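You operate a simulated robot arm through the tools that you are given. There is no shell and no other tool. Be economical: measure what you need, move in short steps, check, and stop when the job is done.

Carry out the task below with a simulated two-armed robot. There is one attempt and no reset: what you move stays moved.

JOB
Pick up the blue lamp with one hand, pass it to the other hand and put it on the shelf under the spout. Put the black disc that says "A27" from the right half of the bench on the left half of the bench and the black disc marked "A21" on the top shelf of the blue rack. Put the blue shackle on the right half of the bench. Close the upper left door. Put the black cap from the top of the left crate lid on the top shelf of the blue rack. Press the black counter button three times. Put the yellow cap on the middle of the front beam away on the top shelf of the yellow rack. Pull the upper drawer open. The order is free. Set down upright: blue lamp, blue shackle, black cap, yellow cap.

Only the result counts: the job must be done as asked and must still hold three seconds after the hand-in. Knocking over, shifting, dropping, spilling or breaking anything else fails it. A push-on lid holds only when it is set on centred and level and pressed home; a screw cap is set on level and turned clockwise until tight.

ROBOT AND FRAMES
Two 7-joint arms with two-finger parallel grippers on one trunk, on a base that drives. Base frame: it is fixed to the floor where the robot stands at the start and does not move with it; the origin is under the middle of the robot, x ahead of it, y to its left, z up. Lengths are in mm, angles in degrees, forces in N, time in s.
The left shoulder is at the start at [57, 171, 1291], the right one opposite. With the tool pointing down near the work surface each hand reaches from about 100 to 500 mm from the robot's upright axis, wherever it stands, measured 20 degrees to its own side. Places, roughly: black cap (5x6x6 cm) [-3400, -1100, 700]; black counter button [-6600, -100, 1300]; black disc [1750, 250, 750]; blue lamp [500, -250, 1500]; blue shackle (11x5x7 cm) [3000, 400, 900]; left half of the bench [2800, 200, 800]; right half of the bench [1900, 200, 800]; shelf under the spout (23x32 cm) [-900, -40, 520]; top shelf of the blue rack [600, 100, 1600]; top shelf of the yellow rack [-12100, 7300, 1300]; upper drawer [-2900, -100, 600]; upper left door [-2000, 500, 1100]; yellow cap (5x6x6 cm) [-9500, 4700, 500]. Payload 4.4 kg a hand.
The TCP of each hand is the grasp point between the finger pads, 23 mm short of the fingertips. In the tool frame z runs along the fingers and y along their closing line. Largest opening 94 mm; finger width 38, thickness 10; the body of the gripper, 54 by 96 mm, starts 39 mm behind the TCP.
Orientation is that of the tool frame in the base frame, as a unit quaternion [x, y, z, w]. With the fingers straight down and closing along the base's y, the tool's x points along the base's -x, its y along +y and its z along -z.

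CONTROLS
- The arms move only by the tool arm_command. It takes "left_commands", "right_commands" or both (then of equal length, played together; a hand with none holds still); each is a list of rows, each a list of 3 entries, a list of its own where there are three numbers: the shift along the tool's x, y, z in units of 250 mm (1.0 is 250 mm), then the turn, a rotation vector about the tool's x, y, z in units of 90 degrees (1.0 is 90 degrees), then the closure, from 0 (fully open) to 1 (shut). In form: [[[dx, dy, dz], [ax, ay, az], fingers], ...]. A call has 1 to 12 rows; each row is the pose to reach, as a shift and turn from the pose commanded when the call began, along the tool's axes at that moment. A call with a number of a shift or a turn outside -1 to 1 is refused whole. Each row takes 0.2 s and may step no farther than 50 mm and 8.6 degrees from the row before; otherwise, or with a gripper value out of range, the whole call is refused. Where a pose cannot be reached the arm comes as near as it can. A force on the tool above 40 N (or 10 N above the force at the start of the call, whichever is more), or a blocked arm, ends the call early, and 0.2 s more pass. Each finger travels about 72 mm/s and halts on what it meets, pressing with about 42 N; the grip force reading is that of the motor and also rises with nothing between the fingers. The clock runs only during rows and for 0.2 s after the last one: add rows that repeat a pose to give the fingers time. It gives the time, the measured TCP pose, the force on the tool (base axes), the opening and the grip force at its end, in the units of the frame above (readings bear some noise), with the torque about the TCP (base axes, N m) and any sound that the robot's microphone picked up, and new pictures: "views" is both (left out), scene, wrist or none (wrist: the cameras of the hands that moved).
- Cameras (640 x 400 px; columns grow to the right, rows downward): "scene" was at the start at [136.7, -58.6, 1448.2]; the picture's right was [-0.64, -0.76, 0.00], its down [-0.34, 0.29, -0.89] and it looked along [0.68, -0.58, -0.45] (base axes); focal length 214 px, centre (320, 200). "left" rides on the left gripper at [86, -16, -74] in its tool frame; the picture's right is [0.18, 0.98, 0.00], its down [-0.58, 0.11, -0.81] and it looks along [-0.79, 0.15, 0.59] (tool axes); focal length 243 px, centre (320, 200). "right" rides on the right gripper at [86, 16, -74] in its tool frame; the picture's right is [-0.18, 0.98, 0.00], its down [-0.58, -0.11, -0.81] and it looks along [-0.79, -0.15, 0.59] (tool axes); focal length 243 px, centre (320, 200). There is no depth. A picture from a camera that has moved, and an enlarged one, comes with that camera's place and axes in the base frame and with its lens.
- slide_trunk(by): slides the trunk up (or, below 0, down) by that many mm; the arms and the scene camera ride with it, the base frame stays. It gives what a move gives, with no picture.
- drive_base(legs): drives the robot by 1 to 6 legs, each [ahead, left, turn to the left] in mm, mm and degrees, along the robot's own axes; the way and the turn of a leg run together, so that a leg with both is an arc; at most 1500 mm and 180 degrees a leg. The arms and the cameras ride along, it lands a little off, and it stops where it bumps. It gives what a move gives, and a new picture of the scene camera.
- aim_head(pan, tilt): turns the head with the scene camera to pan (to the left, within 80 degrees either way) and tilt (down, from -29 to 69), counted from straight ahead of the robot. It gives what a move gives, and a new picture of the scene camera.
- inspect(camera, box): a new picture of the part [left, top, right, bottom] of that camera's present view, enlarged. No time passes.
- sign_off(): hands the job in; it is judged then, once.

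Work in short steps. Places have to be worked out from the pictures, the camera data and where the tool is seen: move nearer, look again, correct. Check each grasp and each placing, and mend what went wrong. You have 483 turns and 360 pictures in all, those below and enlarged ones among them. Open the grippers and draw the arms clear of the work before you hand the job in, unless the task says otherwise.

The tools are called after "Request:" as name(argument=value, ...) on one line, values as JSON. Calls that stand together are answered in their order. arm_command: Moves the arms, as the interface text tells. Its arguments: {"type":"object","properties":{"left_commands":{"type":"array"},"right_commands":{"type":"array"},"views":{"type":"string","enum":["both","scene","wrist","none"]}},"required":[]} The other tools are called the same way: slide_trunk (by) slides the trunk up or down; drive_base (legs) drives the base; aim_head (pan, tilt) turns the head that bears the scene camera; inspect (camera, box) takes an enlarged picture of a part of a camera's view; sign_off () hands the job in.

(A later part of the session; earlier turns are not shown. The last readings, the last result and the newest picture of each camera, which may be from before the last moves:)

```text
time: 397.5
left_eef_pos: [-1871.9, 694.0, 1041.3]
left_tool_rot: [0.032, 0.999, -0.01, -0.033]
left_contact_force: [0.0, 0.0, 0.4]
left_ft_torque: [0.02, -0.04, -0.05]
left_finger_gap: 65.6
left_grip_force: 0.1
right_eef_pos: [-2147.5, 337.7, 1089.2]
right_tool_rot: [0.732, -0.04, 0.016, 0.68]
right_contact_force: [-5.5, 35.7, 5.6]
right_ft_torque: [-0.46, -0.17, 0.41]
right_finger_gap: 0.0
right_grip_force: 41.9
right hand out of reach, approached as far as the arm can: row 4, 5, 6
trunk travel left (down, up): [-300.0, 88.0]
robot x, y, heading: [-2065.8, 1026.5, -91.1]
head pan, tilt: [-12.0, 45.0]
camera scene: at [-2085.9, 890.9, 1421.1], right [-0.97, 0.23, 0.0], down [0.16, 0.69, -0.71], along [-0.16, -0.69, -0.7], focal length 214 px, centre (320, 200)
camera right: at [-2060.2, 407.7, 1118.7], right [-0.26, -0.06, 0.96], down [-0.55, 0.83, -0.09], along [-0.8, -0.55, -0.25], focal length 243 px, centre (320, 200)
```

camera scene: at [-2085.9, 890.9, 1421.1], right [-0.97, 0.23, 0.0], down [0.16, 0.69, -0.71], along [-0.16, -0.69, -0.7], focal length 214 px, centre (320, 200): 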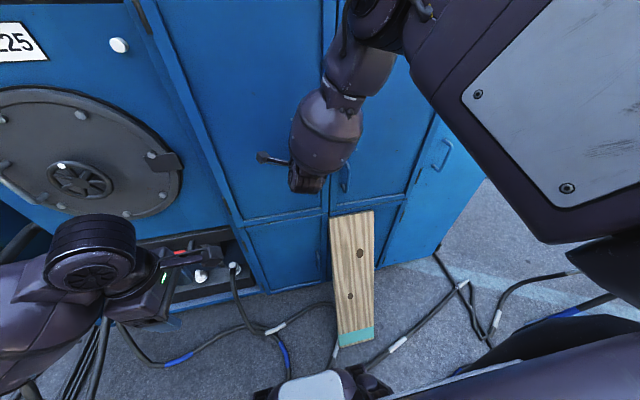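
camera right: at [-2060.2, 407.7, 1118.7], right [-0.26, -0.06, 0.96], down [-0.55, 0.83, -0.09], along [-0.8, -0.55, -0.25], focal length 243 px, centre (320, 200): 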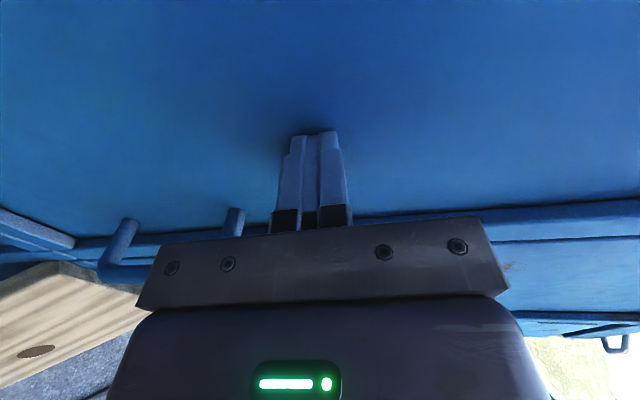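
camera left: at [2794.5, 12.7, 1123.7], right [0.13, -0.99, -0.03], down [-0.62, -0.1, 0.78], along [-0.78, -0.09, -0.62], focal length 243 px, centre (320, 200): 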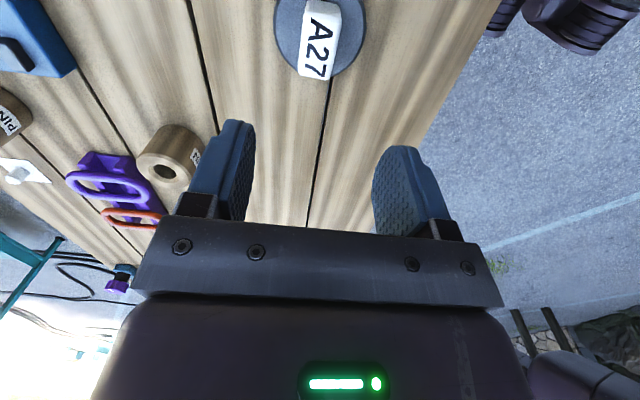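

Door resists with 36 N: closed. Withdraw and check that it stays flush.

Request:
arm_command(right_commands=[[[0, 0, -0.1], [0, 0, 0], 1], [[0, 0, -0.25], [0, 0, 0], 1], [[0, 0, -0.4], [0, 0, 0], 1], [[0, 0, -0.5], [0, 0, 0], 1]], views="none")

Request:
drive_base(legs=[[-250, 0, 0]])

Request:
aim_head(pan=0, tilt=25)

```text
time: 398.5
left_eef_pos: [-1872.3, 691.0, 1039.6]
left_tool_rot: [0.033, 0.999, -0.008, -0.033]
left_contact_force: [0.2, -0.1, 0.0]
left_ft_torque: [0.02, -0.03, -0.01]
left_finger_gap: 65.6
left_grip_force: 0.2
right_eef_pos: [-2145.8, 457.3, 1097.8]
right_tool_rot: [0.731, -0.037, 0.019, 0.681]
right_contact_force: [-0.2, 0.2, 0.7]
right_ft_torque: [0.02, -0.01, 0.01]
right_finger_gap: 0.0
right_grip_force: 42.2
trunk travel left (down, up): [-300.0, 88.0]
robot x, y, heading: [-2066.0, 1027.3, -91.0]
head pan, tilt: [-12.0, 45.0]
```

```text
time: 400.4
left_eef_pos: [-1865.7, 946.0, 1040.5]
left_tool_rot: [0.031, 0.999, -0.007, -0.032]
left_contact_force: [0.7, 0.9, 0.7]
left_ft_torque: [-0.03, 0.02, 0.0]
left_finger_gap: 65.4
left_grip_force: 0.0
right_eef_pos: [-2137.9, 709.6, 1099.2]
right_tool_rot: [0.731, -0.036, 0.021, 0.681]
right_contact_force: [0.3, -0.6, -0.1]
right_ft_torque: [0.02, -0.03, -0.03]
right_finger_gap: 0.2
right_grip_force: 41.4
trunk travel left (down, up): [-300.0, 88.0]
robot x, y, heading: [-2062.3, 1283.6, -90.5]
head pan, tilt: [-12.0, 45.0]
camera scene: at [-2080.2, 1139.8, 1420.6], right [-0.98, 0.22, 0.0], down [0.16, 0.69, -0.71], along [-0.16, -0.69, -0.71], focal length 214 px, centre (320, 200)
```

scene: 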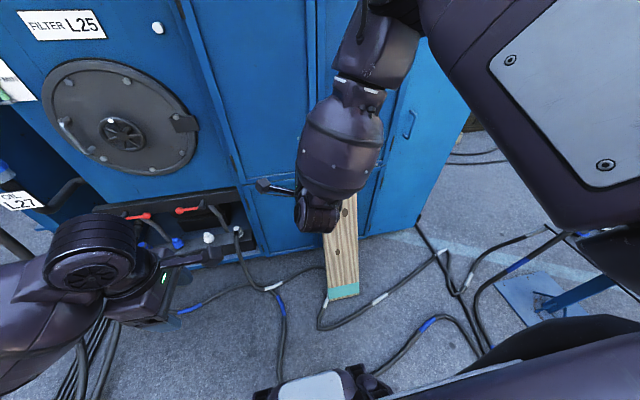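

```text
time: 401.2
left_eef_pos: [-1865.2, 945.9, 1039.3]
left_tool_rot: [0.029, 0.999, -0.008, -0.033]
left_contact_force: [-0.6, 0.7, 0.1]
left_ft_torque: [0.02, -0.02, 0.01]
left_finger_gap: 65.7
left_grip_force: 0.1
right_eef_pos: [-2137.0, 709.4, 1098.1]
right_tool_rot: [0.731, -0.036, 0.021, 0.681]
right_contact_force: [-0.9, -0.1, 0.3]
right_ft_torque: [0.0, -0.04, 0.01]
right_finger_gap: 0.2
right_grip_force: 42.8
trunk travel left (down, up): [-300.0, 88.0]
robot x, y, heading: [-2063.1, 1278.0, -90.9]
head pan, tilt: [0.0, 25.0]
camera scene: at [-2063.5, 1126.1, 1451.0], right [-1.0, 0.01, 0.0], down [0.01, 0.42, -0.91], along [-0.01, -0.91, -0.42], focal length 214 px, centre (320, 200)
```

scene: 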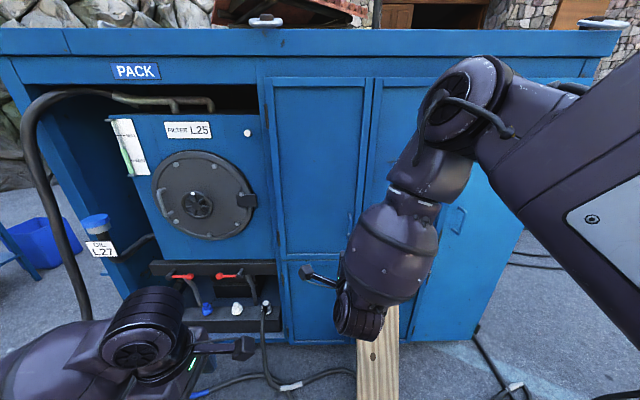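

Door is closed flush. Now look toward −x for the drawer and the crates.

Request:
arm_command(right_commands=[[[0, 0, -0.15], [0, 0, 0], 1], [[0, 0, -0.3], [0, 0, 0], 1], [[0, 0, -0.45], [0, 0, 0], 1], [[0, 0, -0.6], [0, 0, 0], 1]], views="none")

Request:
drive_base(legs=[[0, 0, -90]])

Request:
aim_head(pan=20, tilt=25)

```text
time: 402.2
left_eef_pos: [-1861.8, 947.7, 1038.7]
left_tool_rot: [0.031, 0.999, -0.008, -0.034]
left_contact_force: [0.3, -0.1, 0.0]
left_ft_torque: [-0.01, 0.02, 0.01]
left_finger_gap: 65.5
left_grip_force: 0.1
right_eef_pos: [-2131.7, 860.9, 1107.8]
right_tool_rot: [0.73, -0.035, 0.02, 0.683]
right_contact_force: [0.1, 1.1, -0.4]
right_ft_torque: [0.03, 0.0, -0.01]
right_finger_gap: 0.0
right_grip_force: 41.8
trunk travel left (down, up): [-300.0, 88.0]
robot x, y, heading: [-2061.1, 1284.8, -91.2]
head pan, tilt: [0.0, 25.0]
```

```text
time: 406.3
left_eef_pos: [-2395.0, 1077.7, 1038.6]
left_tool_rot: [0.719, 0.694, 0.017, -0.029]
left_contact_force: [0.5, 0.0, 0.2]
left_ft_torque: [0.0, -0.01, 0.01]
left_finger_gap: 65.8
left_grip_force: 0.0
right_eef_pos: [-2488.3, 1343.2, 1105.8]
right_tool_rot: [-0.499, 0.536, 0.46, -0.503]
right_contact_force: [0.4, 0.6, -0.6]
right_ft_torque: [-0.02, 0.03, -0.01]
right_finger_gap: 0.0
right_grip_force: 41.8
trunk travel left (down, up): [-300.0, 88.0]
robot x, y, heading: [-2061.0, 1286.6, -179.0]
head pan, tilt: [0.0, 25.0]
camera scene: at [-2219.1, 1281.7, 1451.1], right [-0.01, 1.0, 0.0], down [0.42, 0.01, -0.91], along [-0.91, -0.01, -0.42], focal length 214 px, centre (320, 200)
```

scene: 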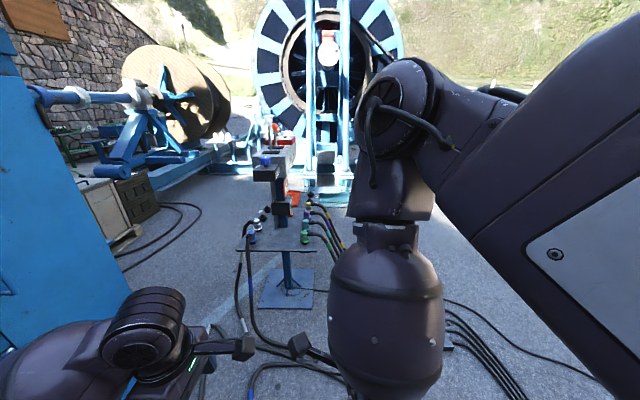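

```text
time: 407.2
left_eef_pos: [-2394.6, 1076.4, 1040.7]
left_tool_rot: [0.718, 0.695, 0.017, -0.028]
left_contact_force: [0.6, 0.2, 0.1]
left_ft_torque: [0.0, 0.0, -0.02]
left_finger_gap: 65.8
left_grip_force: 0.0
right_eef_pos: [-2488.6, 1343.4, 1107.4]
right_tool_rot: [-0.5, 0.535, 0.46, -0.502]
right_contact_force: [-0.3, 0.0, 0.2]
right_ft_torque: [0.0, -0.01, -0.02]
right_finger_gap: 0.0
right_grip_force: 41.9
trunk travel left (down, up): [-300.0, 88.0]
robot x, y, heading: [-2063.4, 1281.4, -179.3]
head pan, tilt: [20.0, 25.0]
camera scene: at [-2213.1, 1250.3, 1451.1], right [-0.35, 0.94, 0.0], down [0.4, 0.15, -0.91], along [-0.85, -0.32, -0.42], focal length 214 px, centre (320, 200)
```

scene: 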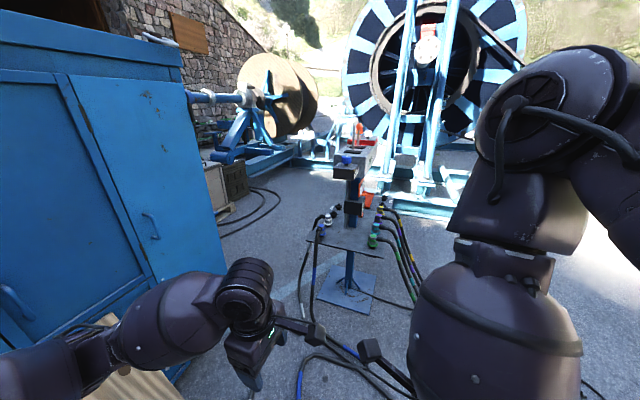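

I return the right hand to the pointing-down travel pose.

Request:
arm_command(right_commands=[[[0, 0, 0], [0.09, 0, 0], 1], [[0, 0, 0], [0.18, 0, 0], 0.5], [[0, 0, 0], [0.27, 0, 0], 0], [[0, 0, 0], [0.36, 0, 0], 0], [[0, 0, 0], [0.45, 0, 0], 0], [[0, 0, 0], [0.54, 0, 0], 0], [[0, 0, 0], [0.63, 0, 0], 0], [[0, 0, 0], [0.72, 0, 0], 0], [[0, 0, 0], [0.81, 0, 0], 0], [[0, 0, 0], [0.9, 0, 0], 0], [[0, 0, 0], [0.95, 0, 0], 0]], views="scene")

```text
time: 409.6
left_eef_pos: [-2395.0, 1076.8, 1039.6]
left_tool_rot: [0.718, 0.695, 0.017, -0.029]
left_contact_force: [0.8, 0.3, 0.1]
left_ft_torque: [-0.01, 0.0, -0.03]
left_finger_gap: 65.9
left_grip_force: 0.1
right_eef_pos: [-2489.0, 1342.7, 1105.4]
right_tool_rot: [0.707, -0.706, 0.027, 0.03]
right_contact_force: [-0.6, -0.1, 0.4]
right_ft_torque: [0.01, -0.01, -0.01]
right_finger_gap: 94.0
right_grip_force: 0.1
trunk travel left (down, up): [-300.0, 88.0]
robot x, y, heading: [-2064.1, 1284.7, -179.5]
head pan, tilt: [20.0, 25.0]
camera scene: at [-2213.2, 1250.2, 1451.1], right [-0.35, 0.93, 0.0], down [0.4, 0.15, -0.91], along [-0.85, -0.32, -0.42], focal length 214 px, centre (320, 200)
```

scene: 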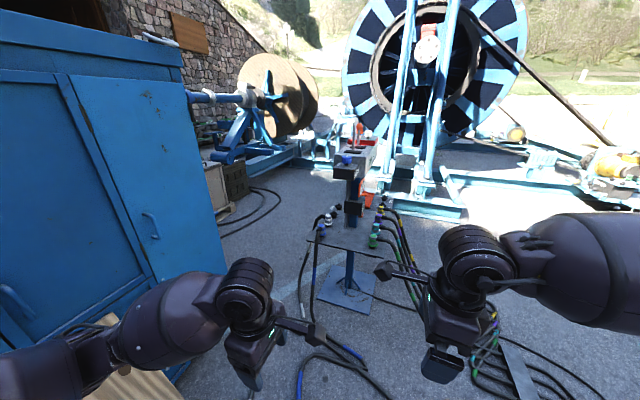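

Drive 880 mm ahead, then turn left to face −y.

Request:
drive_base(legs=[[880, 0, 0], [0, 0, 90]])

Request:
aim_head(pan=0, tilt=20)

```text
time: 413.4
left_eef_pos: [-3151.7, 1063.7, 1039.7]
left_tool_rot: [0.719, 0.695, 0.021, -0.023]
left_contact_force: [3.8, -1.6, 1.9]
left_ft_torque: [-0.02, 0.32, 0.15]
left_finger_gap: 65.7
left_grip_force: 0.1
right_eef_pos: [-3254.7, 1329.6, 1105.5]
right_tool_rot: [0.709, -0.704, 0.025, 0.03]
right_contact_force: [0.0, 0.4, -0.6]
right_ft_torque: [-0.02, 0.0, -0.03]
right_finger_gap: 94.2
right_grip_force: 0.0
trunk travel left (down, up): [-300.0, 88.0]
robot x, y, heading: [-2826.6, 1272.9, -178.8]
head pan, tilt: [20.0, 25.0]
stopped in leg 1: the force on the tool passed its limit at 147 N (the readings are from after the stop); the commanded pose is now the measured one
camera scene: at [-2978.1, 1237.4, 1451.2], right [-0.36, 0.93, 0.0], down [0.39, 0.15, -0.91], along [-0.85, -0.33, -0.42], focal length 214 px, centre (320, 200)
```

scene: 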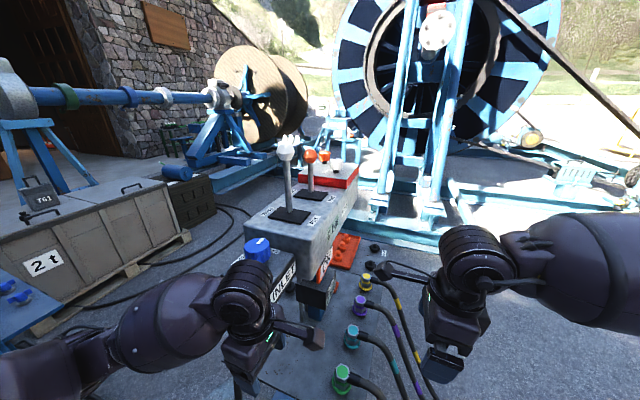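

```text
time: 414.2
left_eef_pos: [-3151.9, 1063.9, 1040.8]
left_tool_rot: [0.719, 0.695, 0.02, -0.023]
left_contact_force: [5.5, -1.3, 4.0]
left_ft_torque: [0.01, 0.46, 0.23]
left_finger_gap: 65.8
left_grip_force: 0.1
right_eef_pos: [-3254.0, 1329.7, 1106.9]
right_tool_rot: [0.708, -0.705, 0.025, 0.03]
right_contact_force: [0.7, -0.4, -0.7]
right_ft_torque: [0.0, 0.03, -0.01]
right_finger_gap: 94.0
right_grip_force: 0.0
trunk travel left (down, up): [-300.0, 88.0]
robot x, y, heading: [-2831.2, 1272.1, -178.7]
head pan, tilt: [0.0, 20.0]
camera scene: at [-2985.0, 1268.7, 1459.3], right [-0.02, 1.0, 0.0], down [0.34, 0.01, -0.94], along [-0.94, -0.02, -0.34], focal length 214 px, centre (320, 200)
```

scene: 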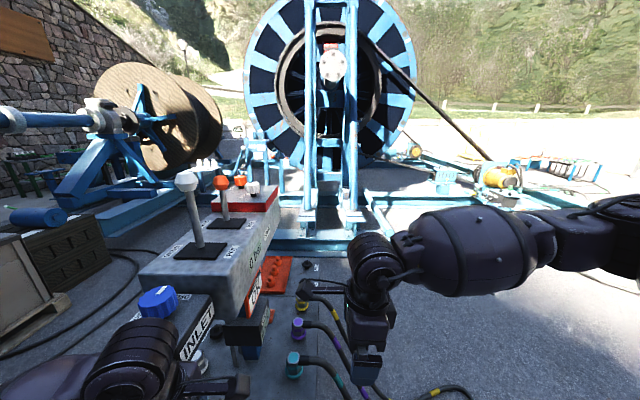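

The left hand hit the valve stand's inlet block. Back off immediately and inspect.

Request:
drive_base(legs=[[-200, 0, 0]])

Request:
aim_head(pan=15, tilt=28)

```text
time: 415.8
left_eef_pos: [-2959.7, 1067.2, 1040.3]
left_tool_rot: [0.718, 0.695, 0.02, -0.023]
left_contact_force: [-0.9, 0.0, 0.1]
left_ft_torque: [0.01, 0.05, -0.05]
left_finger_gap: 65.8
left_grip_force: 0.1
right_eef_pos: [-3063.5, 1330.3, 1106.3]
right_tool_rot: [0.71, -0.703, 0.025, 0.03]
right_contact_force: [0.1, -0.3, 0.4]
right_ft_torque: [-0.03, 0.02, 0.0]
right_finger_gap: 93.9
right_grip_force: 0.0
trunk travel left (down, up): [-300.0, 88.0]
robot x, y, heading: [-2637.1, 1275.3, -178.8]
head pan, tilt: [0.0, 20.0]
camera scene: at [-2793.2, 1272.2, 1459.3], right [-0.02, 1.0, 0.0], down [0.34, 0.01, -0.94], along [-0.94, -0.02, -0.34], focal length 214 px, centre (320, 200)
```

scene: 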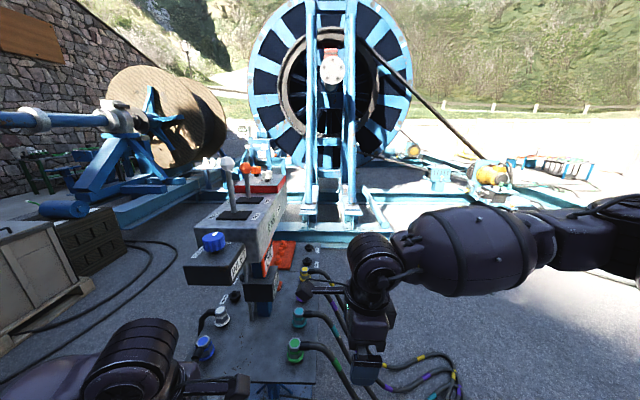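

```text
time: 416.6
left_eef_pos: [-2960.3, 1066.7, 1040.4]
left_tool_rot: [0.718, 0.696, 0.02, -0.023]
left_contact_force: [-0.1, -0.3, -0.4]
left_ft_torque: [0.05, 0.0, -0.02]
left_finger_gap: 65.8
left_grip_force: 0.0
right_eef_pos: [-3063.9, 1332.4, 1104.8]
right_tool_rot: [0.709, -0.704, 0.025, 0.03]
right_contact_force: [-0.4, -0.4, -0.8]
right_ft_torque: [0.01, 0.0, -0.02]
right_finger_gap: 94.0
right_grip_force: 0.2
trunk travel left (down, up): [-300.0, 88.0]
robot x, y, heading: [-2637.9, 1276.0, -178.9]
head pan, tilt: [15.0, 28.0]
camera scene: at [-2788.9, 1248.8, 1446.3], right [-0.28, 0.96, 0.0], down [0.45, 0.13, -0.88], along [-0.85, -0.25, -0.47], focal length 214 px, centre (320, 200)
```

scene: 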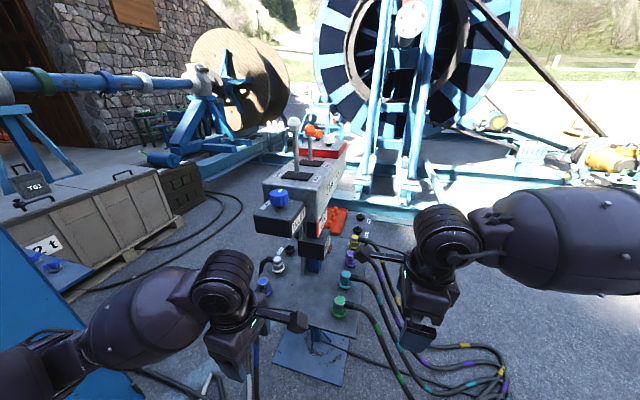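

The stand looks undisturbed. I turn to face −y from here to see the drawer and crate.

Request:
drive_base(legs=[[0, 0, 60]])

Request:
aim_head(pan=5, tilt=25)

```text
time: 419.6
left_eef_pos: [-2618.2, 891.2, 1040.2]
left_tool_rot: [0.276, 0.961, 0.006, -0.03]
left_contact_force: [0.7, -0.9, -0.7]
left_ft_torque: [-0.03, -0.01, -0.01]
left_finger_gap: 65.7
left_grip_force: 0.0
right_eef_pos: [-2899.8, 933.5, 1106.3]
right_tool_rot: [0.966, -0.256, 0.036, 0.013]
right_contact_force: [0.2, -0.3, 0.8]
right_ft_torque: [0.01, 0.02, -0.04]
right_finger_gap: 94.1
right_grip_force: 0.0
trunk travel left (down, up): [-300.0, 88.0]
robot x, y, heading: [-2635.4, 1274.6, -119.2]
head pan, tilt: [15.0, 28.0]
camera scene: at [-2689.1, 1129.5, 1446.3], right [-0.97, 0.24, 0.0], down [0.11, 0.46, -0.88], along [-0.21, -0.86, -0.47], focal length 214 px, centre (320, 200)
```

scene: 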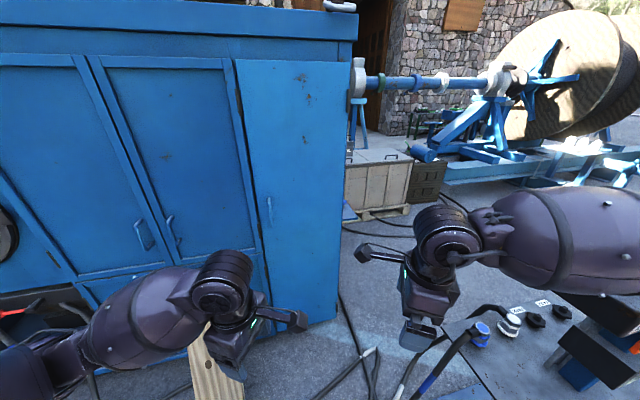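

```text
time: 420.3
left_eef_pos: [-2620.0, 890.5, 1039.7]
left_tool_rot: [0.275, 0.961, 0.005, -0.03]
left_contact_force: [0.3, -0.3, 0.1]
left_ft_torque: [0.0, 0.01, -0.01]
left_finger_gap: 65.7
left_grip_force: 0.0
right_eef_pos: [-2900.2, 934.6, 1105.3]
right_tool_rot: [0.966, -0.255, 0.037, 0.013]
right_contact_force: [0.5, -0.3, 0.5]
right_ft_torque: [-0.02, 0.04, 0.01]
right_finger_gap: 93.9
right_grip_force: 0.1
trunk travel left (down, up): [-300.0, 88.0]
robot x, y, heading: [-2637.8, 1275.6, -118.9]
head pan, tilt: [5.0, 25.0]
camera scene: at [-2704.7, 1133.9, 1451.1], right [-0.91, 0.4, 0.0], down [0.17, 0.39, -0.91], along [-0.37, -0.83, -0.42], focal length 214 px, centre (320, 200)
```

scene: 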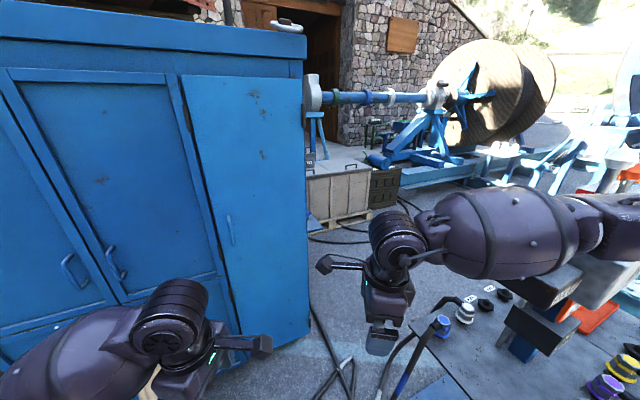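

The cabinet ends at x≈−3016; the drawer must be on its far end face. I need to pass the gap between cabinet corner and valve stand, so I stretch both arms forward/up to narrow the elbows.

Request:
arm_command(right_commands=[[[-0.04, 0.1, -0.15], [0, 0, 0], 0], [[-0.08, 0.2, -0.3], [0, 0, 0], 0], [[-0.12, 0.32, -0.42], [0, 0, 0], 0], [[-0.16, 0.46, -0.52], [0, 0, 0], 0], [[-0.2, 0.6, -0.58], [0, 0, 0], 0], [[-0.22, 0.76, -0.58], [0, 0, 0], 0]], left_commands=[[[0.03, -0.1, -0.16], [0, 0, 0], 0.3], [[0.06, -0.22, -0.32], [0, 0, 0], 0.3], [[0.1, -0.36, -0.46], [0, 0, 0], 0.3], [[0.14, -0.54, -0.58], [0, 0, 0], 0.3], [[0.16, -0.72, -0.68], [0, 0, 0], 0.3], [[0.18, -0.9, -0.76], [0, 0, 0], 0.3]], views="scene")

```text
refused: row 2 steps farther than a row can; nothing moved
```

Request:
arm_command(right_commands=[[[-0.03, 0.08, -0.12], [0, 0, 0], 0], [[-0.06, 0.16, -0.24], [0, 0, 0], 0], [[-0.1, 0.26, -0.36], [0, 0, 0], 0], [[-0.13, 0.38, -0.46], [0, 0, 0], 0], [[-0.16, 0.5, -0.54], [0, 0, 0], 0], [[-0.2, 0.62, -0.58], [0, 0, 0], 0], [[-0.22, 0.76, -0.58], [0, 0, 0], 0], [[-0.22, 0.76, -0.58], [0, 0, 0], 0]], left_commands=[[[0.02, -0.09, -0.12], [0, 0, 0], 0.3], [[0.04, -0.18, -0.24], [0, 0, 0], 0.3], [[0.06, -0.28, -0.36], [0, 0, 0], 0.3], [[0.08, -0.4, -0.46], [0, 0, 0], 0.3], [[0.1, -0.53, -0.56], [0, 0, 0], 0.3], [[0.13, -0.66, -0.64], [0, 0, 0], 0.3], [[0.16, -0.79, -0.72], [0, 0, 0], 0.3], [[0.18, -0.92, -0.76], [0, 0, 0], 0.3]], views="scene")

```text
time: 422.1
left_eef_pos: [-2767.0, 712.7, 1231.4]
left_tool_rot: [0.275, 0.961, 0.006, -0.03]
left_contact_force: [0.2, 0.8, 0.2]
left_ft_torque: [-0.04, -0.02, 0.03]
left_finger_gap: 65.8
left_grip_force: 0.0
right_eef_pos: [-3050.9, 801.8, 1248.1]
right_tool_rot: [0.966, -0.256, 0.038, 0.013]
right_contact_force: [-0.1, 0.5, -1.0]
right_ft_torque: [-0.02, -0.02, -0.05]
right_finger_gap: 93.8
right_grip_force: 0.1
trunk travel left (down, up): [-300.0, 88.0]
robot x, y, heading: [-2635.7, 1275.7, -118.7]
head pan, tilt: [5.0, 25.0]
camera scene: at [-2705.3, 1134.3, 1451.1], right [-0.91, 0.41, 0.0], down [0.17, 0.39, -0.91], along [-0.37, -0.83, -0.42], focal length 214 px, centre (320, 200)
```

scene: 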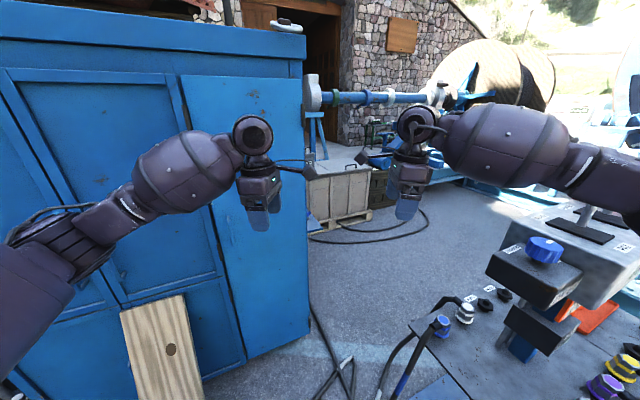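

The gap here is too risky. I'll use the south side instead (between crate and machine), arms kept stretched and high. First translate back toward +x.

Request:
drive_base(legs=[[-130, 80, 0], [-660, 1190, 0], [-540, 970, 0]])

Request:
drive_base(legs=[[0, 0, -61]])

```text
time: 442.1
left_eef_pos: [-181.5, 790.4, 1231.4]
left_tool_rot: [0.28, 0.96, 0.007, -0.03]
left_contact_force: [0.3, -0.4, -0.7]
left_ft_torque: [-0.01, -0.03, 0.02]
left_finger_gap: 65.8
left_grip_force: 0.0
right_eef_pos: [-465.1, 883.1, 1247.7]
right_tool_rot: [0.965, -0.26, 0.036, 0.015]
right_contact_force: [1.0, -0.1, 0.8]
right_ft_torque: [-0.03, 0.03, 0.02]
right_finger_gap: 94.0
right_grip_force: 0.1
trunk travel left (down, up): [-300.0, 88.0]
robot x, y, heading: [-44.4, 1353.2, -119.5]
head pan, tilt: [5.0, 25.0]
camera scene: at [-116.6, 1211.6, 1451.1], right [-0.91, 0.41, 0.0], down [0.17, 0.38, -0.91], along [-0.37, -0.83, -0.42], focal length 214 px, centre (320, 200)
```

scene: 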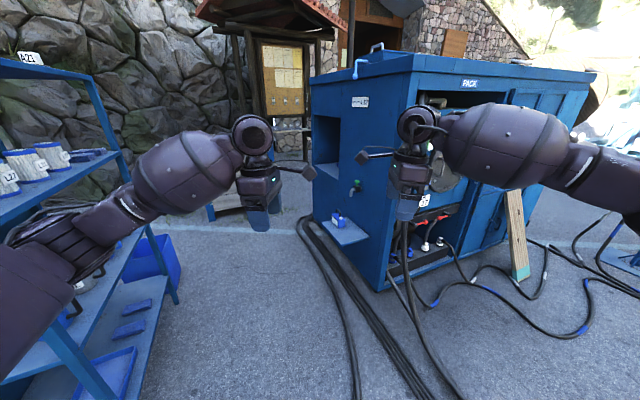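

```text
time: 445.1
left_eef_pos: [-602.5, 1193.6, 1233.0]
left_tool_rot: [0.726, 0.687, 0.02, -0.023]
left_contact_force: [0.3, 0.8, 0.6]
left_ft_torque: [-0.02, 0.02, 0.02]
left_finger_gap: 65.8
left_grip_force: 0.1
right_eef_pos: [-661.9, 1486.0, 1247.2]
right_tool_rot: [-0.702, 0.711, -0.025, -0.03]
right_contact_force: [0.4, 0.0, -0.6]
right_ft_torque: [0.02, -0.01, -0.01]
right_finger_gap: 93.7
right_grip_force: 0.1
trunk travel left (down, up): [-300.0, 88.0]
robot x, y, heading: [-47.6, 1349.1, 179.9]
head pan, tilt: [5.0, 25.0]
camera scene: at [-203.8, 1344.9, 1451.1], right [-0.09, 1.0, 0.0], down [0.42, 0.04, -0.91], along [-0.9, -0.08, -0.42], focal length 214 px, centre (320, 200)
```

scene: 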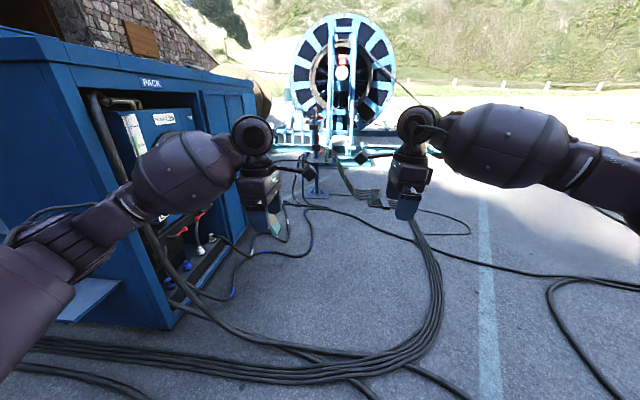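

Sidestep left along the machine's front to y≈−1300.

Request:
drive_base(legs=[[90, 1330, 0], [0, 1250, 0]])

Request:
aim_head(pan=30, tilt=25)

```text
time: 468.2
left_eef_pos: [-665.2, -1450.1, 1232.4]
left_tool_rot: [0.72, 0.693, 0.02, -0.023]
left_contact_force: [-0.1, 0.0, -0.3]
left_ft_torque: [0.0, 0.0, 0.01]
left_finger_gap: 65.8
left_grip_force: 0.2
right_eef_pos: [-729.1, -1158.7, 1247.7]
right_tool_rot: [0.708, -0.705, 0.026, 0.029]
right_contact_force: [0.5, 0.7, 0.0]
right_ft_torque: [-0.02, 0.0, 0.01]
right_finger_gap: 93.7
right_grip_force: 0.0
trunk travel left (down, up): [-300.0, 88.0]
robot x, y, heading: [-112.1, -1284.0, -178.8]
head pan, tilt: [5.0, 25.0]
camera scene: at [-269.4, -1292.5, 1451.1], right [-0.1, 0.99, 0.0], down [0.42, 0.04, -0.91], along [-0.9, -0.09, -0.42], focal length 214 px, centre (320, 200)
```

scene: 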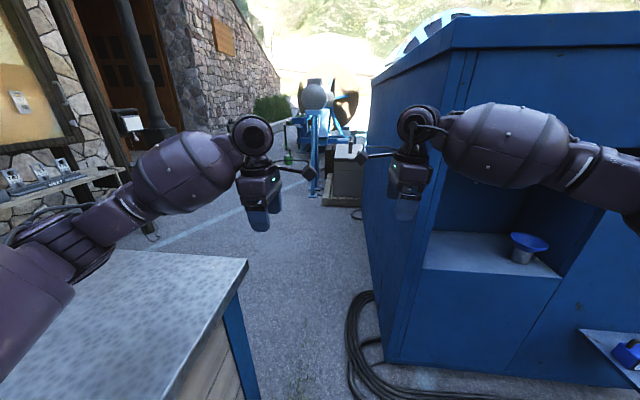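

```text
time: 469.1
left_eef_pos: [-665.2, -1449.4, 1232.6]
left_tool_rot: [0.719, 0.694, 0.02, -0.023]
left_contact_force: [-0.1, 0.7, 0.0]
left_ft_torque: [0.01, 0.0, -0.01]
left_finger_gap: 65.9
left_grip_force: 0.0
right_eef_pos: [-730.5, -1158.2, 1246.4]
right_tool_rot: [0.708, -0.705, 0.026, 0.03]
right_contact_force: [-0.6, 0.0, 0.0]
right_ft_torque: [0.02, 0.02, 0.0]
right_finger_gap: 93.8
right_grip_force: 0.1
trunk travel left (down, up): [-300.0, 88.0]
robot x, y, heading: [-113.2, -1279.5, -179.2]
head pan, tilt: [30.0, 25.0]
camera scene: at [-256.8, -1330.1, 1451.1], right [-0.51, 0.86, 0.0], down [0.36, 0.22, -0.91], along [-0.78, -0.47, -0.42], focal length 214 px, centre (320, 200)
```

scene: 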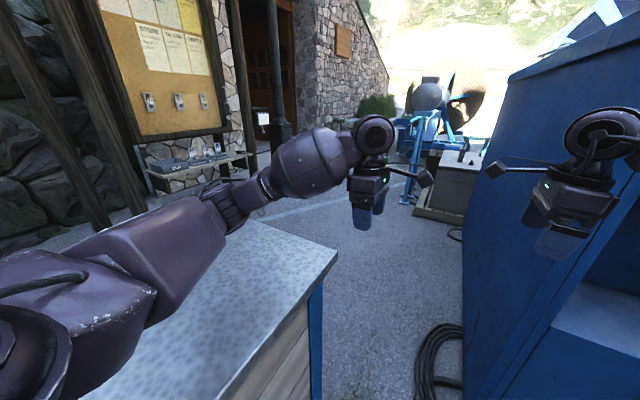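

The cup is fine. Cables have proved passable, so go straight on between crate and machine.

Request:
drive_base(legs=[[700, 20, 0], [400, 200, 0], [900, 0, 0]])

Request:
aim_head(pan=-15, tilt=25)

```text
time: 471.4
left_eef_pos: [-986.4, -1460.9, 1236.0]
left_tool_rot: [0.723, 0.69, 0.018, -0.026]
left_contact_force: [-0.2, 0.3, -0.3]
left_ft_torque: [0.05, -0.01, -0.01]
left_finger_gap: 65.7
left_grip_force: 0.1
right_eef_pos: [-1039.8, -1173.4, 1248.7]
right_tool_rot: [0.712, -0.701, 0.023, 0.027]
right_contact_force: [0.1, -0.6, -0.3]
right_ft_torque: [0.02, -0.01, 0.0]
right_finger_gap: 94.1
right_grip_force: 0.0
trunk travel left (down, up): [-300.0, 88.0]
robot x, y, heading: [-445.2, -1299.5, -179.8]
head pan, tilt: [30.0, 25.0]
stopped in leg 1: the robot was blocked; the commanded pose is now the measured one
camera scene: at [-573.9, -1346.0, 1452.6], right [-0.51, 0.86, 0.01], down [0.36, 0.21, -0.91], along [-0.79, -0.46, -0.42], focal length 214 px, centre (320, 200)
```

scene: 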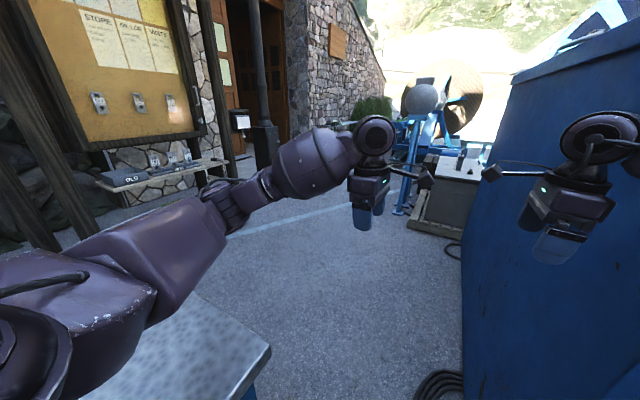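

```text
time: 472.5
left_eef_pos: [-985.3, -1461.0, 1237.4]
left_tool_rot: [0.723, 0.69, 0.017, -0.026]
left_contact_force: [1.2, -0.2, -0.2]
left_ft_torque: [0.0, -0.01, 0.0]
left_finger_gap: 65.8
left_grip_force: 0.1
right_eef_pos: [-1041.2, -1173.6, 1249.4]
right_tool_rot: [0.711, -0.702, 0.023, 0.027]
right_contact_force: [0.0, -0.2, 0.5]
right_ft_torque: [0.02, 0.02, 0.01]
right_finger_gap: 93.9
right_grip_force: 0.0
trunk travel left (down, up): [-300.0, 88.0]
robot x, y, heading: [-442.9, -1296.0, -179.6]
head pan, tilt: [-15.0, 25.0]
camera scene: at [-582.6, -1276.2, 1452.9], right [0.25, 0.97, 0.0], down [0.4, -0.1, -0.91], along [-0.88, 0.23, -0.41], focal length 214 px, centre (320, 200)
```

scene: 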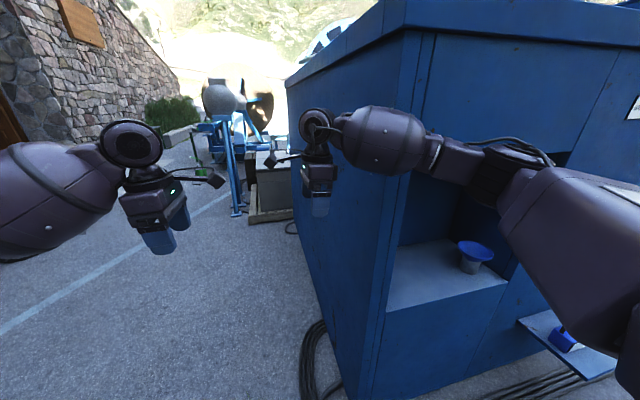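

The right elbow touches the machine's corner. I back off, angle the robot 15° to the left and crab along −x.

Request:
drive_base(legs=[[-100, 0, 0], [0, -30, 0], [0, 0, 15], [580, -155, 0]])

Request:
aim_head(pan=-30, tilt=25)

```text
time: 475.0
left_eef_pos: [-866.1, -1515.0, 1231.0]
left_tool_rot: [0.662, 0.749, 0.018, -0.023]
left_contact_force: [0.2, 1.3, 0.7]
left_ft_torque: [-0.03, 0.0, 0.0]
left_finger_gap: 65.9
left_grip_force: 0.0
right_eef_pos: [-968.3, -1240.2, 1240.7]
right_tool_rot: [0.768, -0.639, 0.03, 0.021]
right_contact_force: [0.3, -0.2, 0.0]
right_ft_torque: [-0.05, 0.0, -0.01]
right_finger_gap: 94.0
right_grip_force: 0.2
trunk travel left (down, up): [-300.0, 88.0]
robot x, y, heading: [-348.7, -1259.9, -169.8]
head pan, tilt: [-15.0, 25.0]
stopped in leg 3: the robot was blocked; the commanded pose is now the measured one
camera scene: at [-502.5, -1264.7, 1451.0], right [0.09, 1.0, 0.0], down [0.42, -0.04, -0.91], along [-0.9, 0.08, -0.42], focal length 214 px, centre (320, 200)
```

scene: 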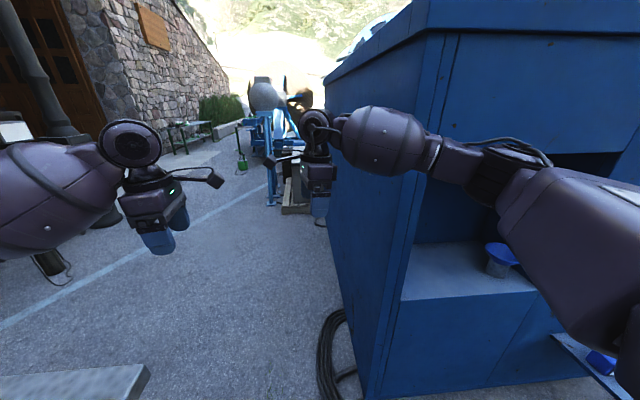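

```text
time: 475.7
left_eef_pos: [-865.6, -1516.2, 1232.0]
left_tool_rot: [0.661, 0.75, 0.019, -0.024]
left_contact_force: [0.0, 0.2, -0.8]
left_ft_torque: [0.01, -0.02, 0.0]
left_finger_gap: 65.8
left_grip_force: 0.2
right_eef_pos: [-967.9, -1241.4, 1241.3]
right_tool_rot: [0.768, -0.64, 0.03, 0.022]
right_contact_force: [0.0, -0.7, 0.3]
right_ft_torque: [0.02, -0.01, 0.02]
right_finger_gap: 94.0
right_grip_force: 0.0
trunk travel left (down, up): [-300.0, 88.0]
robot x, y, heading: [-347.7, -1264.2, -169.6]
head pan, tilt: [-30.0, 25.0]
camera scene: at [-496.9, -1242.8, 1451.1], right [0.34, 0.94, 0.0], down [0.4, -0.14, -0.91], along [-0.85, 0.31, -0.42], focal length 214 px, centre (320, 200)
```

scene: 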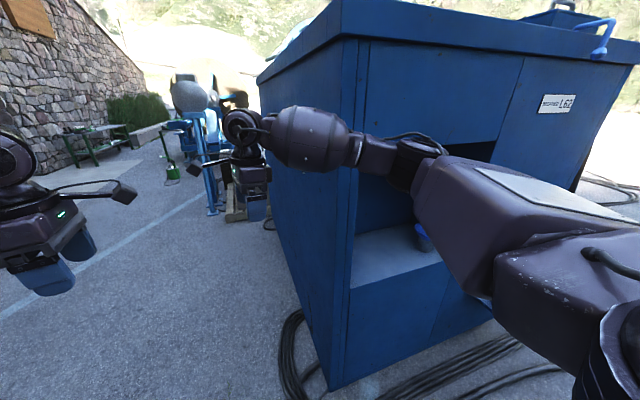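

Now the base touches the crate. I pull the elbow inward by extending the right hand further and toward the centre.

Request:
arm_command(right_commands=[[[0.06, 0.1, 0], [0, 0, 0], 0], [[0.14, 0.2, 0], [0, 0, 0], 0], [[0.24, 0.3, 0], [0, 0, 0], 0], [[0.34, 0.36, 0], [0, 0, 0], 0], [[0.44, 0.4, 0], [0, 0, 0], 0]], left_commands=[[[-0.1, 0, 0], [0, 0, 0], 0.3], [[-0.2, 0, 0], [0, 0, 0], 0.3], [[-0.3, 0, 0], [0, 0, 0], 0.3], [[-0.35, 0, 0], [0, 0, 0], 0.3], [[-0.35, 0, 0], [0, 0, 0], 0.3]], views="scene")

```text
time: 476.9
left_eef_pos: [-855.1, -1604.3, 1224.9]
left_tool_rot: [0.661, 0.75, 0.019, -0.022]
left_contact_force: [-0.1, 0.5, 0.0]
left_ft_torque: [0.07, -0.01, -0.01]
left_finger_gap: 65.7
left_grip_force: 0.0
right_eef_pos: [-1048.5, -1368.7, 1248.3]
right_tool_rot: [0.768, -0.64, 0.029, 0.02]
right_contact_force: [-0.4, -0.4, 0.1]
right_ft_torque: [0.02, 0.0, -0.01]
right_finger_gap: 94.1
right_grip_force: 0.1
trunk travel left (down, up): [-300.0, 88.0]
robot x, y, heading: [-349.6, -1261.0, -170.2]
head pan, tilt: [-30.0, 25.0]
camera scene: at [-496.9, -1244.0, 1451.1], right [0.34, 0.94, 0.0], down [0.4, -0.14, -0.91], along [-0.85, 0.31, -0.42], focal length 214 px, centre (320, 200)
```

scene: 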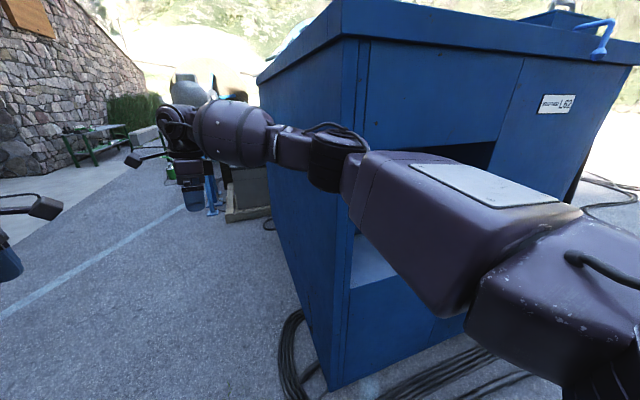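

Elbow is inside the machine's edge line now. Crab 450 mm along −x.

Request:
drive_base(legs=[[440, -85, 0], [300, 0, 0]])

```text
time: 478.9
left_eef_pos: [-1141.6, -1588.2, 1231.9]
left_tool_rot: [0.671, 0.741, 0.015, -0.029]
left_contact_force: [0.6, -0.6, 0.3]
left_ft_torque: [-0.01, 0.02, -0.01]
left_finger_gap: 65.7
left_grip_force: 0.1
right_eef_pos: [-1329.1, -1345.8, 1247.0]
right_tool_rot: [0.759, -0.65, 0.031, 0.019]
right_contact_force: [0.5, -0.8, -0.1]
right_ft_torque: [0.02, 0.02, -0.02]
right_finger_gap: 94.0
right_grip_force: 0.1
trunk travel left (down, up): [-300.0, 88.0]
robot x, y, heading: [-638.6, -1256.6, -171.1]
head pan, tilt: [-30.0, 25.0]
stopped in leg 1: the robot was blocked; the commanded pose is now the measured one
camera scene: at [-772.9, -1238.3, 1454.0], right [0.36, 0.93, 0.0], down [0.38, -0.15, -0.91], along [-0.85, 0.33, -0.41], focal length 214 px, centre (320, 200)
```

scene: 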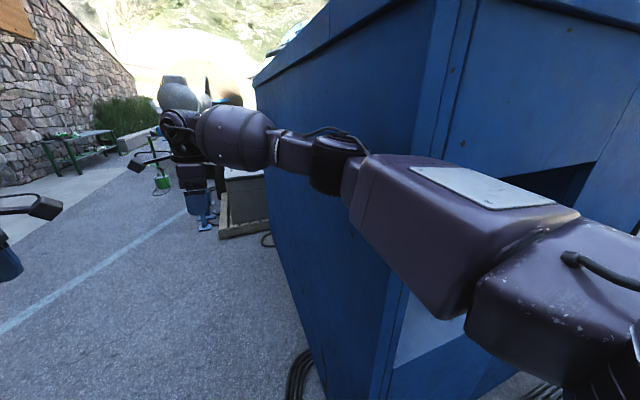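

Too wide this way. Facing −y and crabbing right is narrower (arms go over the crate top). I back out, turn, and try.

Request:
drive_base(legs=[[-300, -80, 0], [0, 0, 81]])

Request:
aim_head(pan=-70, tilt=35)

```text
time: 480.6
left_eef_pos: [-968.4, -1506.6, 1229.2]
left_tool_rot: [0.667, 0.744, 0.017, -0.024]
left_contact_force: [0.4, 1.0, 0.8]
left_ft_torque: [-0.04, 0.04, 0.06]
left_finger_gap: 65.6
left_grip_force: 0.1
right_eef_pos: [-1154.4, -1270.6, 1239.4]
right_tool_rot: [0.766, -0.642, 0.038, 0.016]
right_contact_force: [1.4, -0.4, 0.1]
right_ft_torque: [0.03, 0.07, -0.01]
right_finger_gap: 94.0
right_grip_force: 0.1
trunk travel left (down, up): [-300.0, 88.0]
robot x, y, heading: [-459.5, -1176.7, -170.7]
head pan, tilt: [-30.0, 25.0]
stopped in leg 1: the robot was blocked; the commanded pose is now the measured one
camera scene: at [-605.2, -1150.9, 1451.8], right [0.35, 0.94, 0.0], down [0.39, -0.15, -0.91], along [-0.85, 0.32, -0.42], focal length 214 px, centre (320, 200)
```

scene: 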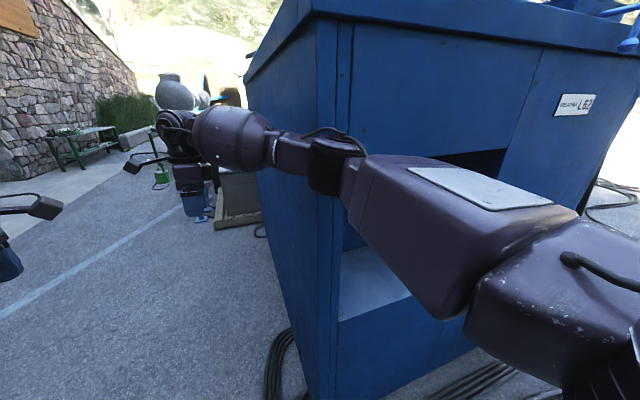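

```text
time: 481.6
left_eef_pos: [-971.3, -1508.4, 1225.2]
left_tool_rot: [0.667, 0.744, 0.018, -0.024]
left_contact_force: [0.0, 0.4, 0.2]
left_ft_torque: [0.04, -0.03, 0.01]
left_finger_gap: 66.0
left_grip_force: 0.0
right_eef_pos: [-1159.0, -1274.3, 1237.1]
right_tool_rot: [0.766, -0.641, 0.039, 0.015]
right_contact_force: [0.0, 0.0, 0.1]
right_ft_torque: [-0.05, -0.03, 0.04]
right_finger_gap: 94.1
right_grip_force: 0.1
trunk travel left (down, up): [-300.0, 88.0]
robot x, y, heading: [-458.4, -1171.4, -170.9]
head pan, tilt: [-70.0, 35.0]
camera scene: at [-566.0, -1110.4, 1435.6], right [0.87, 0.49, 0.0], down [0.28, -0.5, -0.82], along [-0.4, 0.72, -0.57], focal length 214 px, centre (320, 200)
```

scene: 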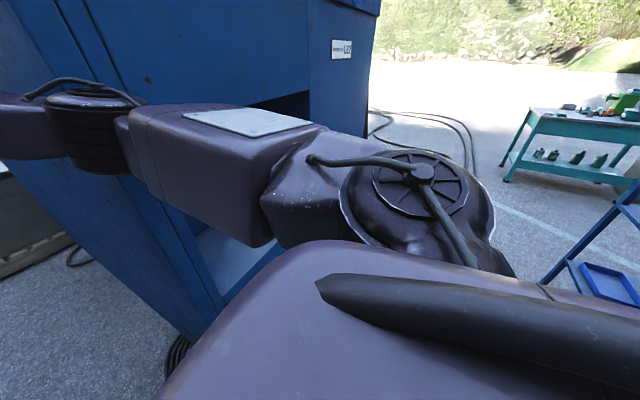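

Back straight out with a bit to the left, then turn.

Request:
drive_base(legs=[[-60, 40, 0], [-200, 0, 0]])

Request:
drive_base(legs=[[0, -60, 0], [0, 0, 81]])

```text
time: 483.8
left_eef_pos: [-720.2, -1502.2, 1225.4]
left_tool_rot: [0.671, 0.741, 0.019, -0.023]
left_contact_force: [0.3, -0.5, 0.9]
left_ft_torque: [0.02, -0.01, 0.0]
left_finger_gap: 65.8
left_grip_force: 0.0
right_eef_pos: [-904.6, -1265.6, 1236.5]
right_tool_rot: [0.762, -0.646, 0.039, 0.016]
right_contact_force: [-0.4, 0.0, 0.5]
right_ft_torque: [0.0, 0.01, -0.03]
right_finger_gap: 94.2
right_grip_force: 0.1
trunk travel left (down, up): [-300.0, 88.0]
robot x, y, heading: [-205.6, -1175.8, -170.9]
head pan, tilt: [-70.0, 35.0]
camera scene: at [-311.2, -1106.6, 1435.3], right [0.88, 0.48, 0.0], down [0.28, -0.5, -0.82], along [-0.39, 0.72, -0.57], focal length 214 px, centre (320, 200)
```

scene: 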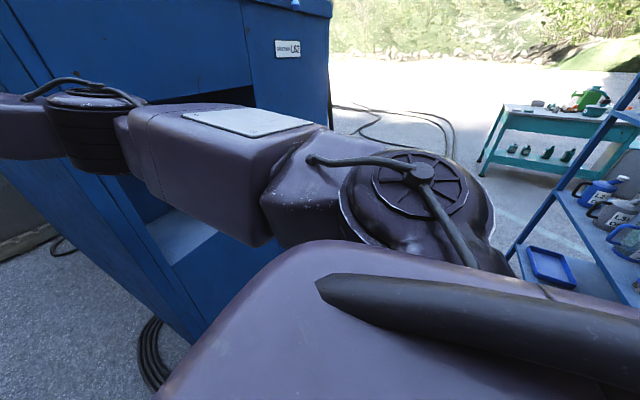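

```text
time: 488.4
left_eef_pos: [-9.5, -1689.9, 1225.5]
left_tool_rot: [0.063, 0.998, 0.001, -0.03]
left_contact_force: [0.3, 0.2, -0.5]
left_ft_torque: [0.01, 0.02, 0.0]
left_finger_gap: 66.0
left_grip_force: 0.1
right_eef_pos: [-282.1, -1817.0, 1236.0]
right_tool_rot: [0.999, -0.029, 0.041, -0.011]
right_contact_force: [1.4, 0.3, 0.0]
right_ft_torque: [0.0, -0.01, 0.01]
right_finger_gap: 93.8
right_grip_force: 0.0
trunk travel left (down, up): [-300.0, 88.0]
robot x, y, heading: [-213.9, -1112.4, -93.9]
head pan, tilt: [-70.0, 35.0]
camera scene: at [-303.0, -1203.9, 1435.3], right [-0.27, 0.96, 0.0], down [0.55, 0.16, -0.82], along [-0.79, -0.22, -0.57], focal length 214 px, centre (320, 200)
```

scene: 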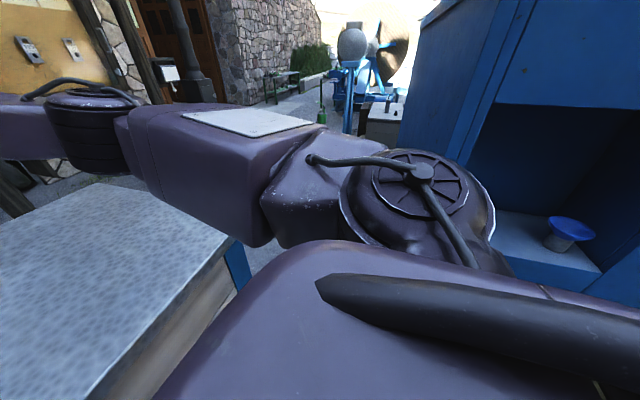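

Align to −90, set y≈−1250 and crab right.

Request:
drive_base(legs=[[130, 0, 3.9], [0, -700, 0]])

```text
time: 494.2
left_eef_pos: [-533.8, -1806.9, 1225.6]
left_tool_rot: [0.033, 0.999, -0.001, -0.029]
left_contact_force: [-0.6, -0.8, -1.0]
left_ft_torque: [0.04, 0.02, 0.0]
left_finger_gap: 65.9
left_grip_force: 0.1
right_eef_pos: [-798.7, -1949.3, 1237.0]
right_tool_rot: [0.999, -0.001, 0.04, -0.012]
right_contact_force: [0.0, -0.4, -0.3]
right_ft_torque: [0.02, -0.01, -0.04]
right_finger_gap: 93.8
right_grip_force: 0.0
trunk travel left (down, up): [-300.0, 88.0]
robot x, y, heading: [-773.8, -1244.5, -90.6]
head pan, tilt: [-70.0, 35.0]
stopped in leg 2: the robot was blocked; the commanded pose is now the measured one
camera scene: at [-856.1, -1338.4, 1435.2], right [-0.33, 0.94, 0.0], down [0.54, 0.19, -0.82], along [-0.77, -0.27, -0.57], focal length 214 px, centre (320, 200)
```

scene: 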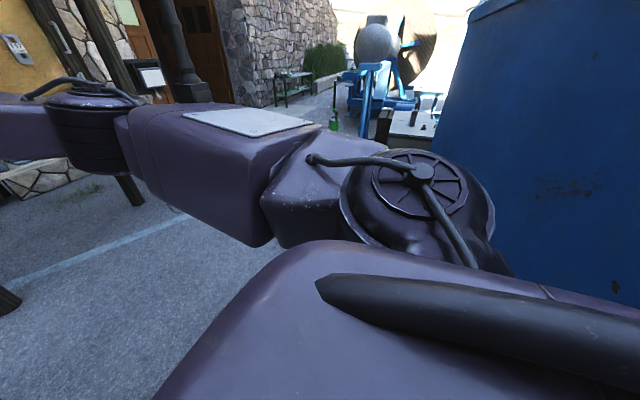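

Base rear probably catches the machine corner. Ease left 20, forward 30, and try again.

Request:
drive_base(legs=[[0, 20, 0], [32, 0, 0], [0, -420, 0]])

```text
time: 495.6
left_eef_pos: [-511.4, -1820.6, 1225.3]
left_tool_rot: [0.03, 0.999, -0.001, -0.03]
left_contact_force: [-0.1, -0.4, 0.2]
left_ft_torque: [0.03, 0.03, -0.03]
left_finger_gap: 66.0
left_grip_force: 0.1
right_eef_pos: [-776.2, -1966.0, 1235.7]
right_tool_rot: [0.999, 0.002, 0.039, -0.013]
right_contact_force: [-1.3, -0.5, -0.5]
right_ft_torque: [-0.02, -0.03, 0.0]
right_finger_gap: 93.8
right_grip_force: 0.1
trunk travel left (down, up): [-300.0, 88.0]
robot x, y, heading: [-754.6, -1258.6, -90.2]
head pan, tilt: [-70.0, 35.0]
stopped in leg 2: the robot was blocked; the commanded pose is now the measured one
camera scene: at [-836.5, -1355.2, 1435.2], right [-0.34, 0.94, 0.0], down [0.54, 0.19, -0.82], along [-0.77, -0.28, -0.57], focal length 214 px, centre (320, 200)
```

scene: 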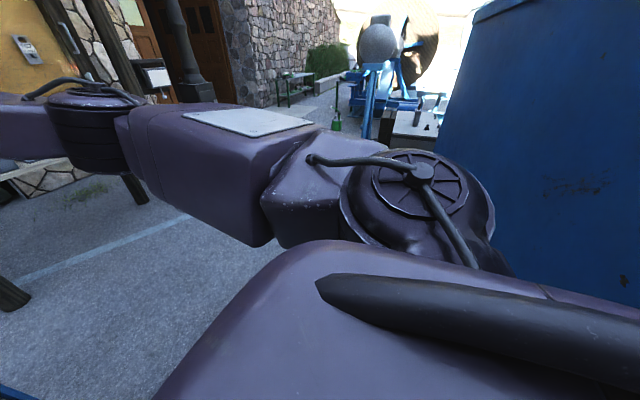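

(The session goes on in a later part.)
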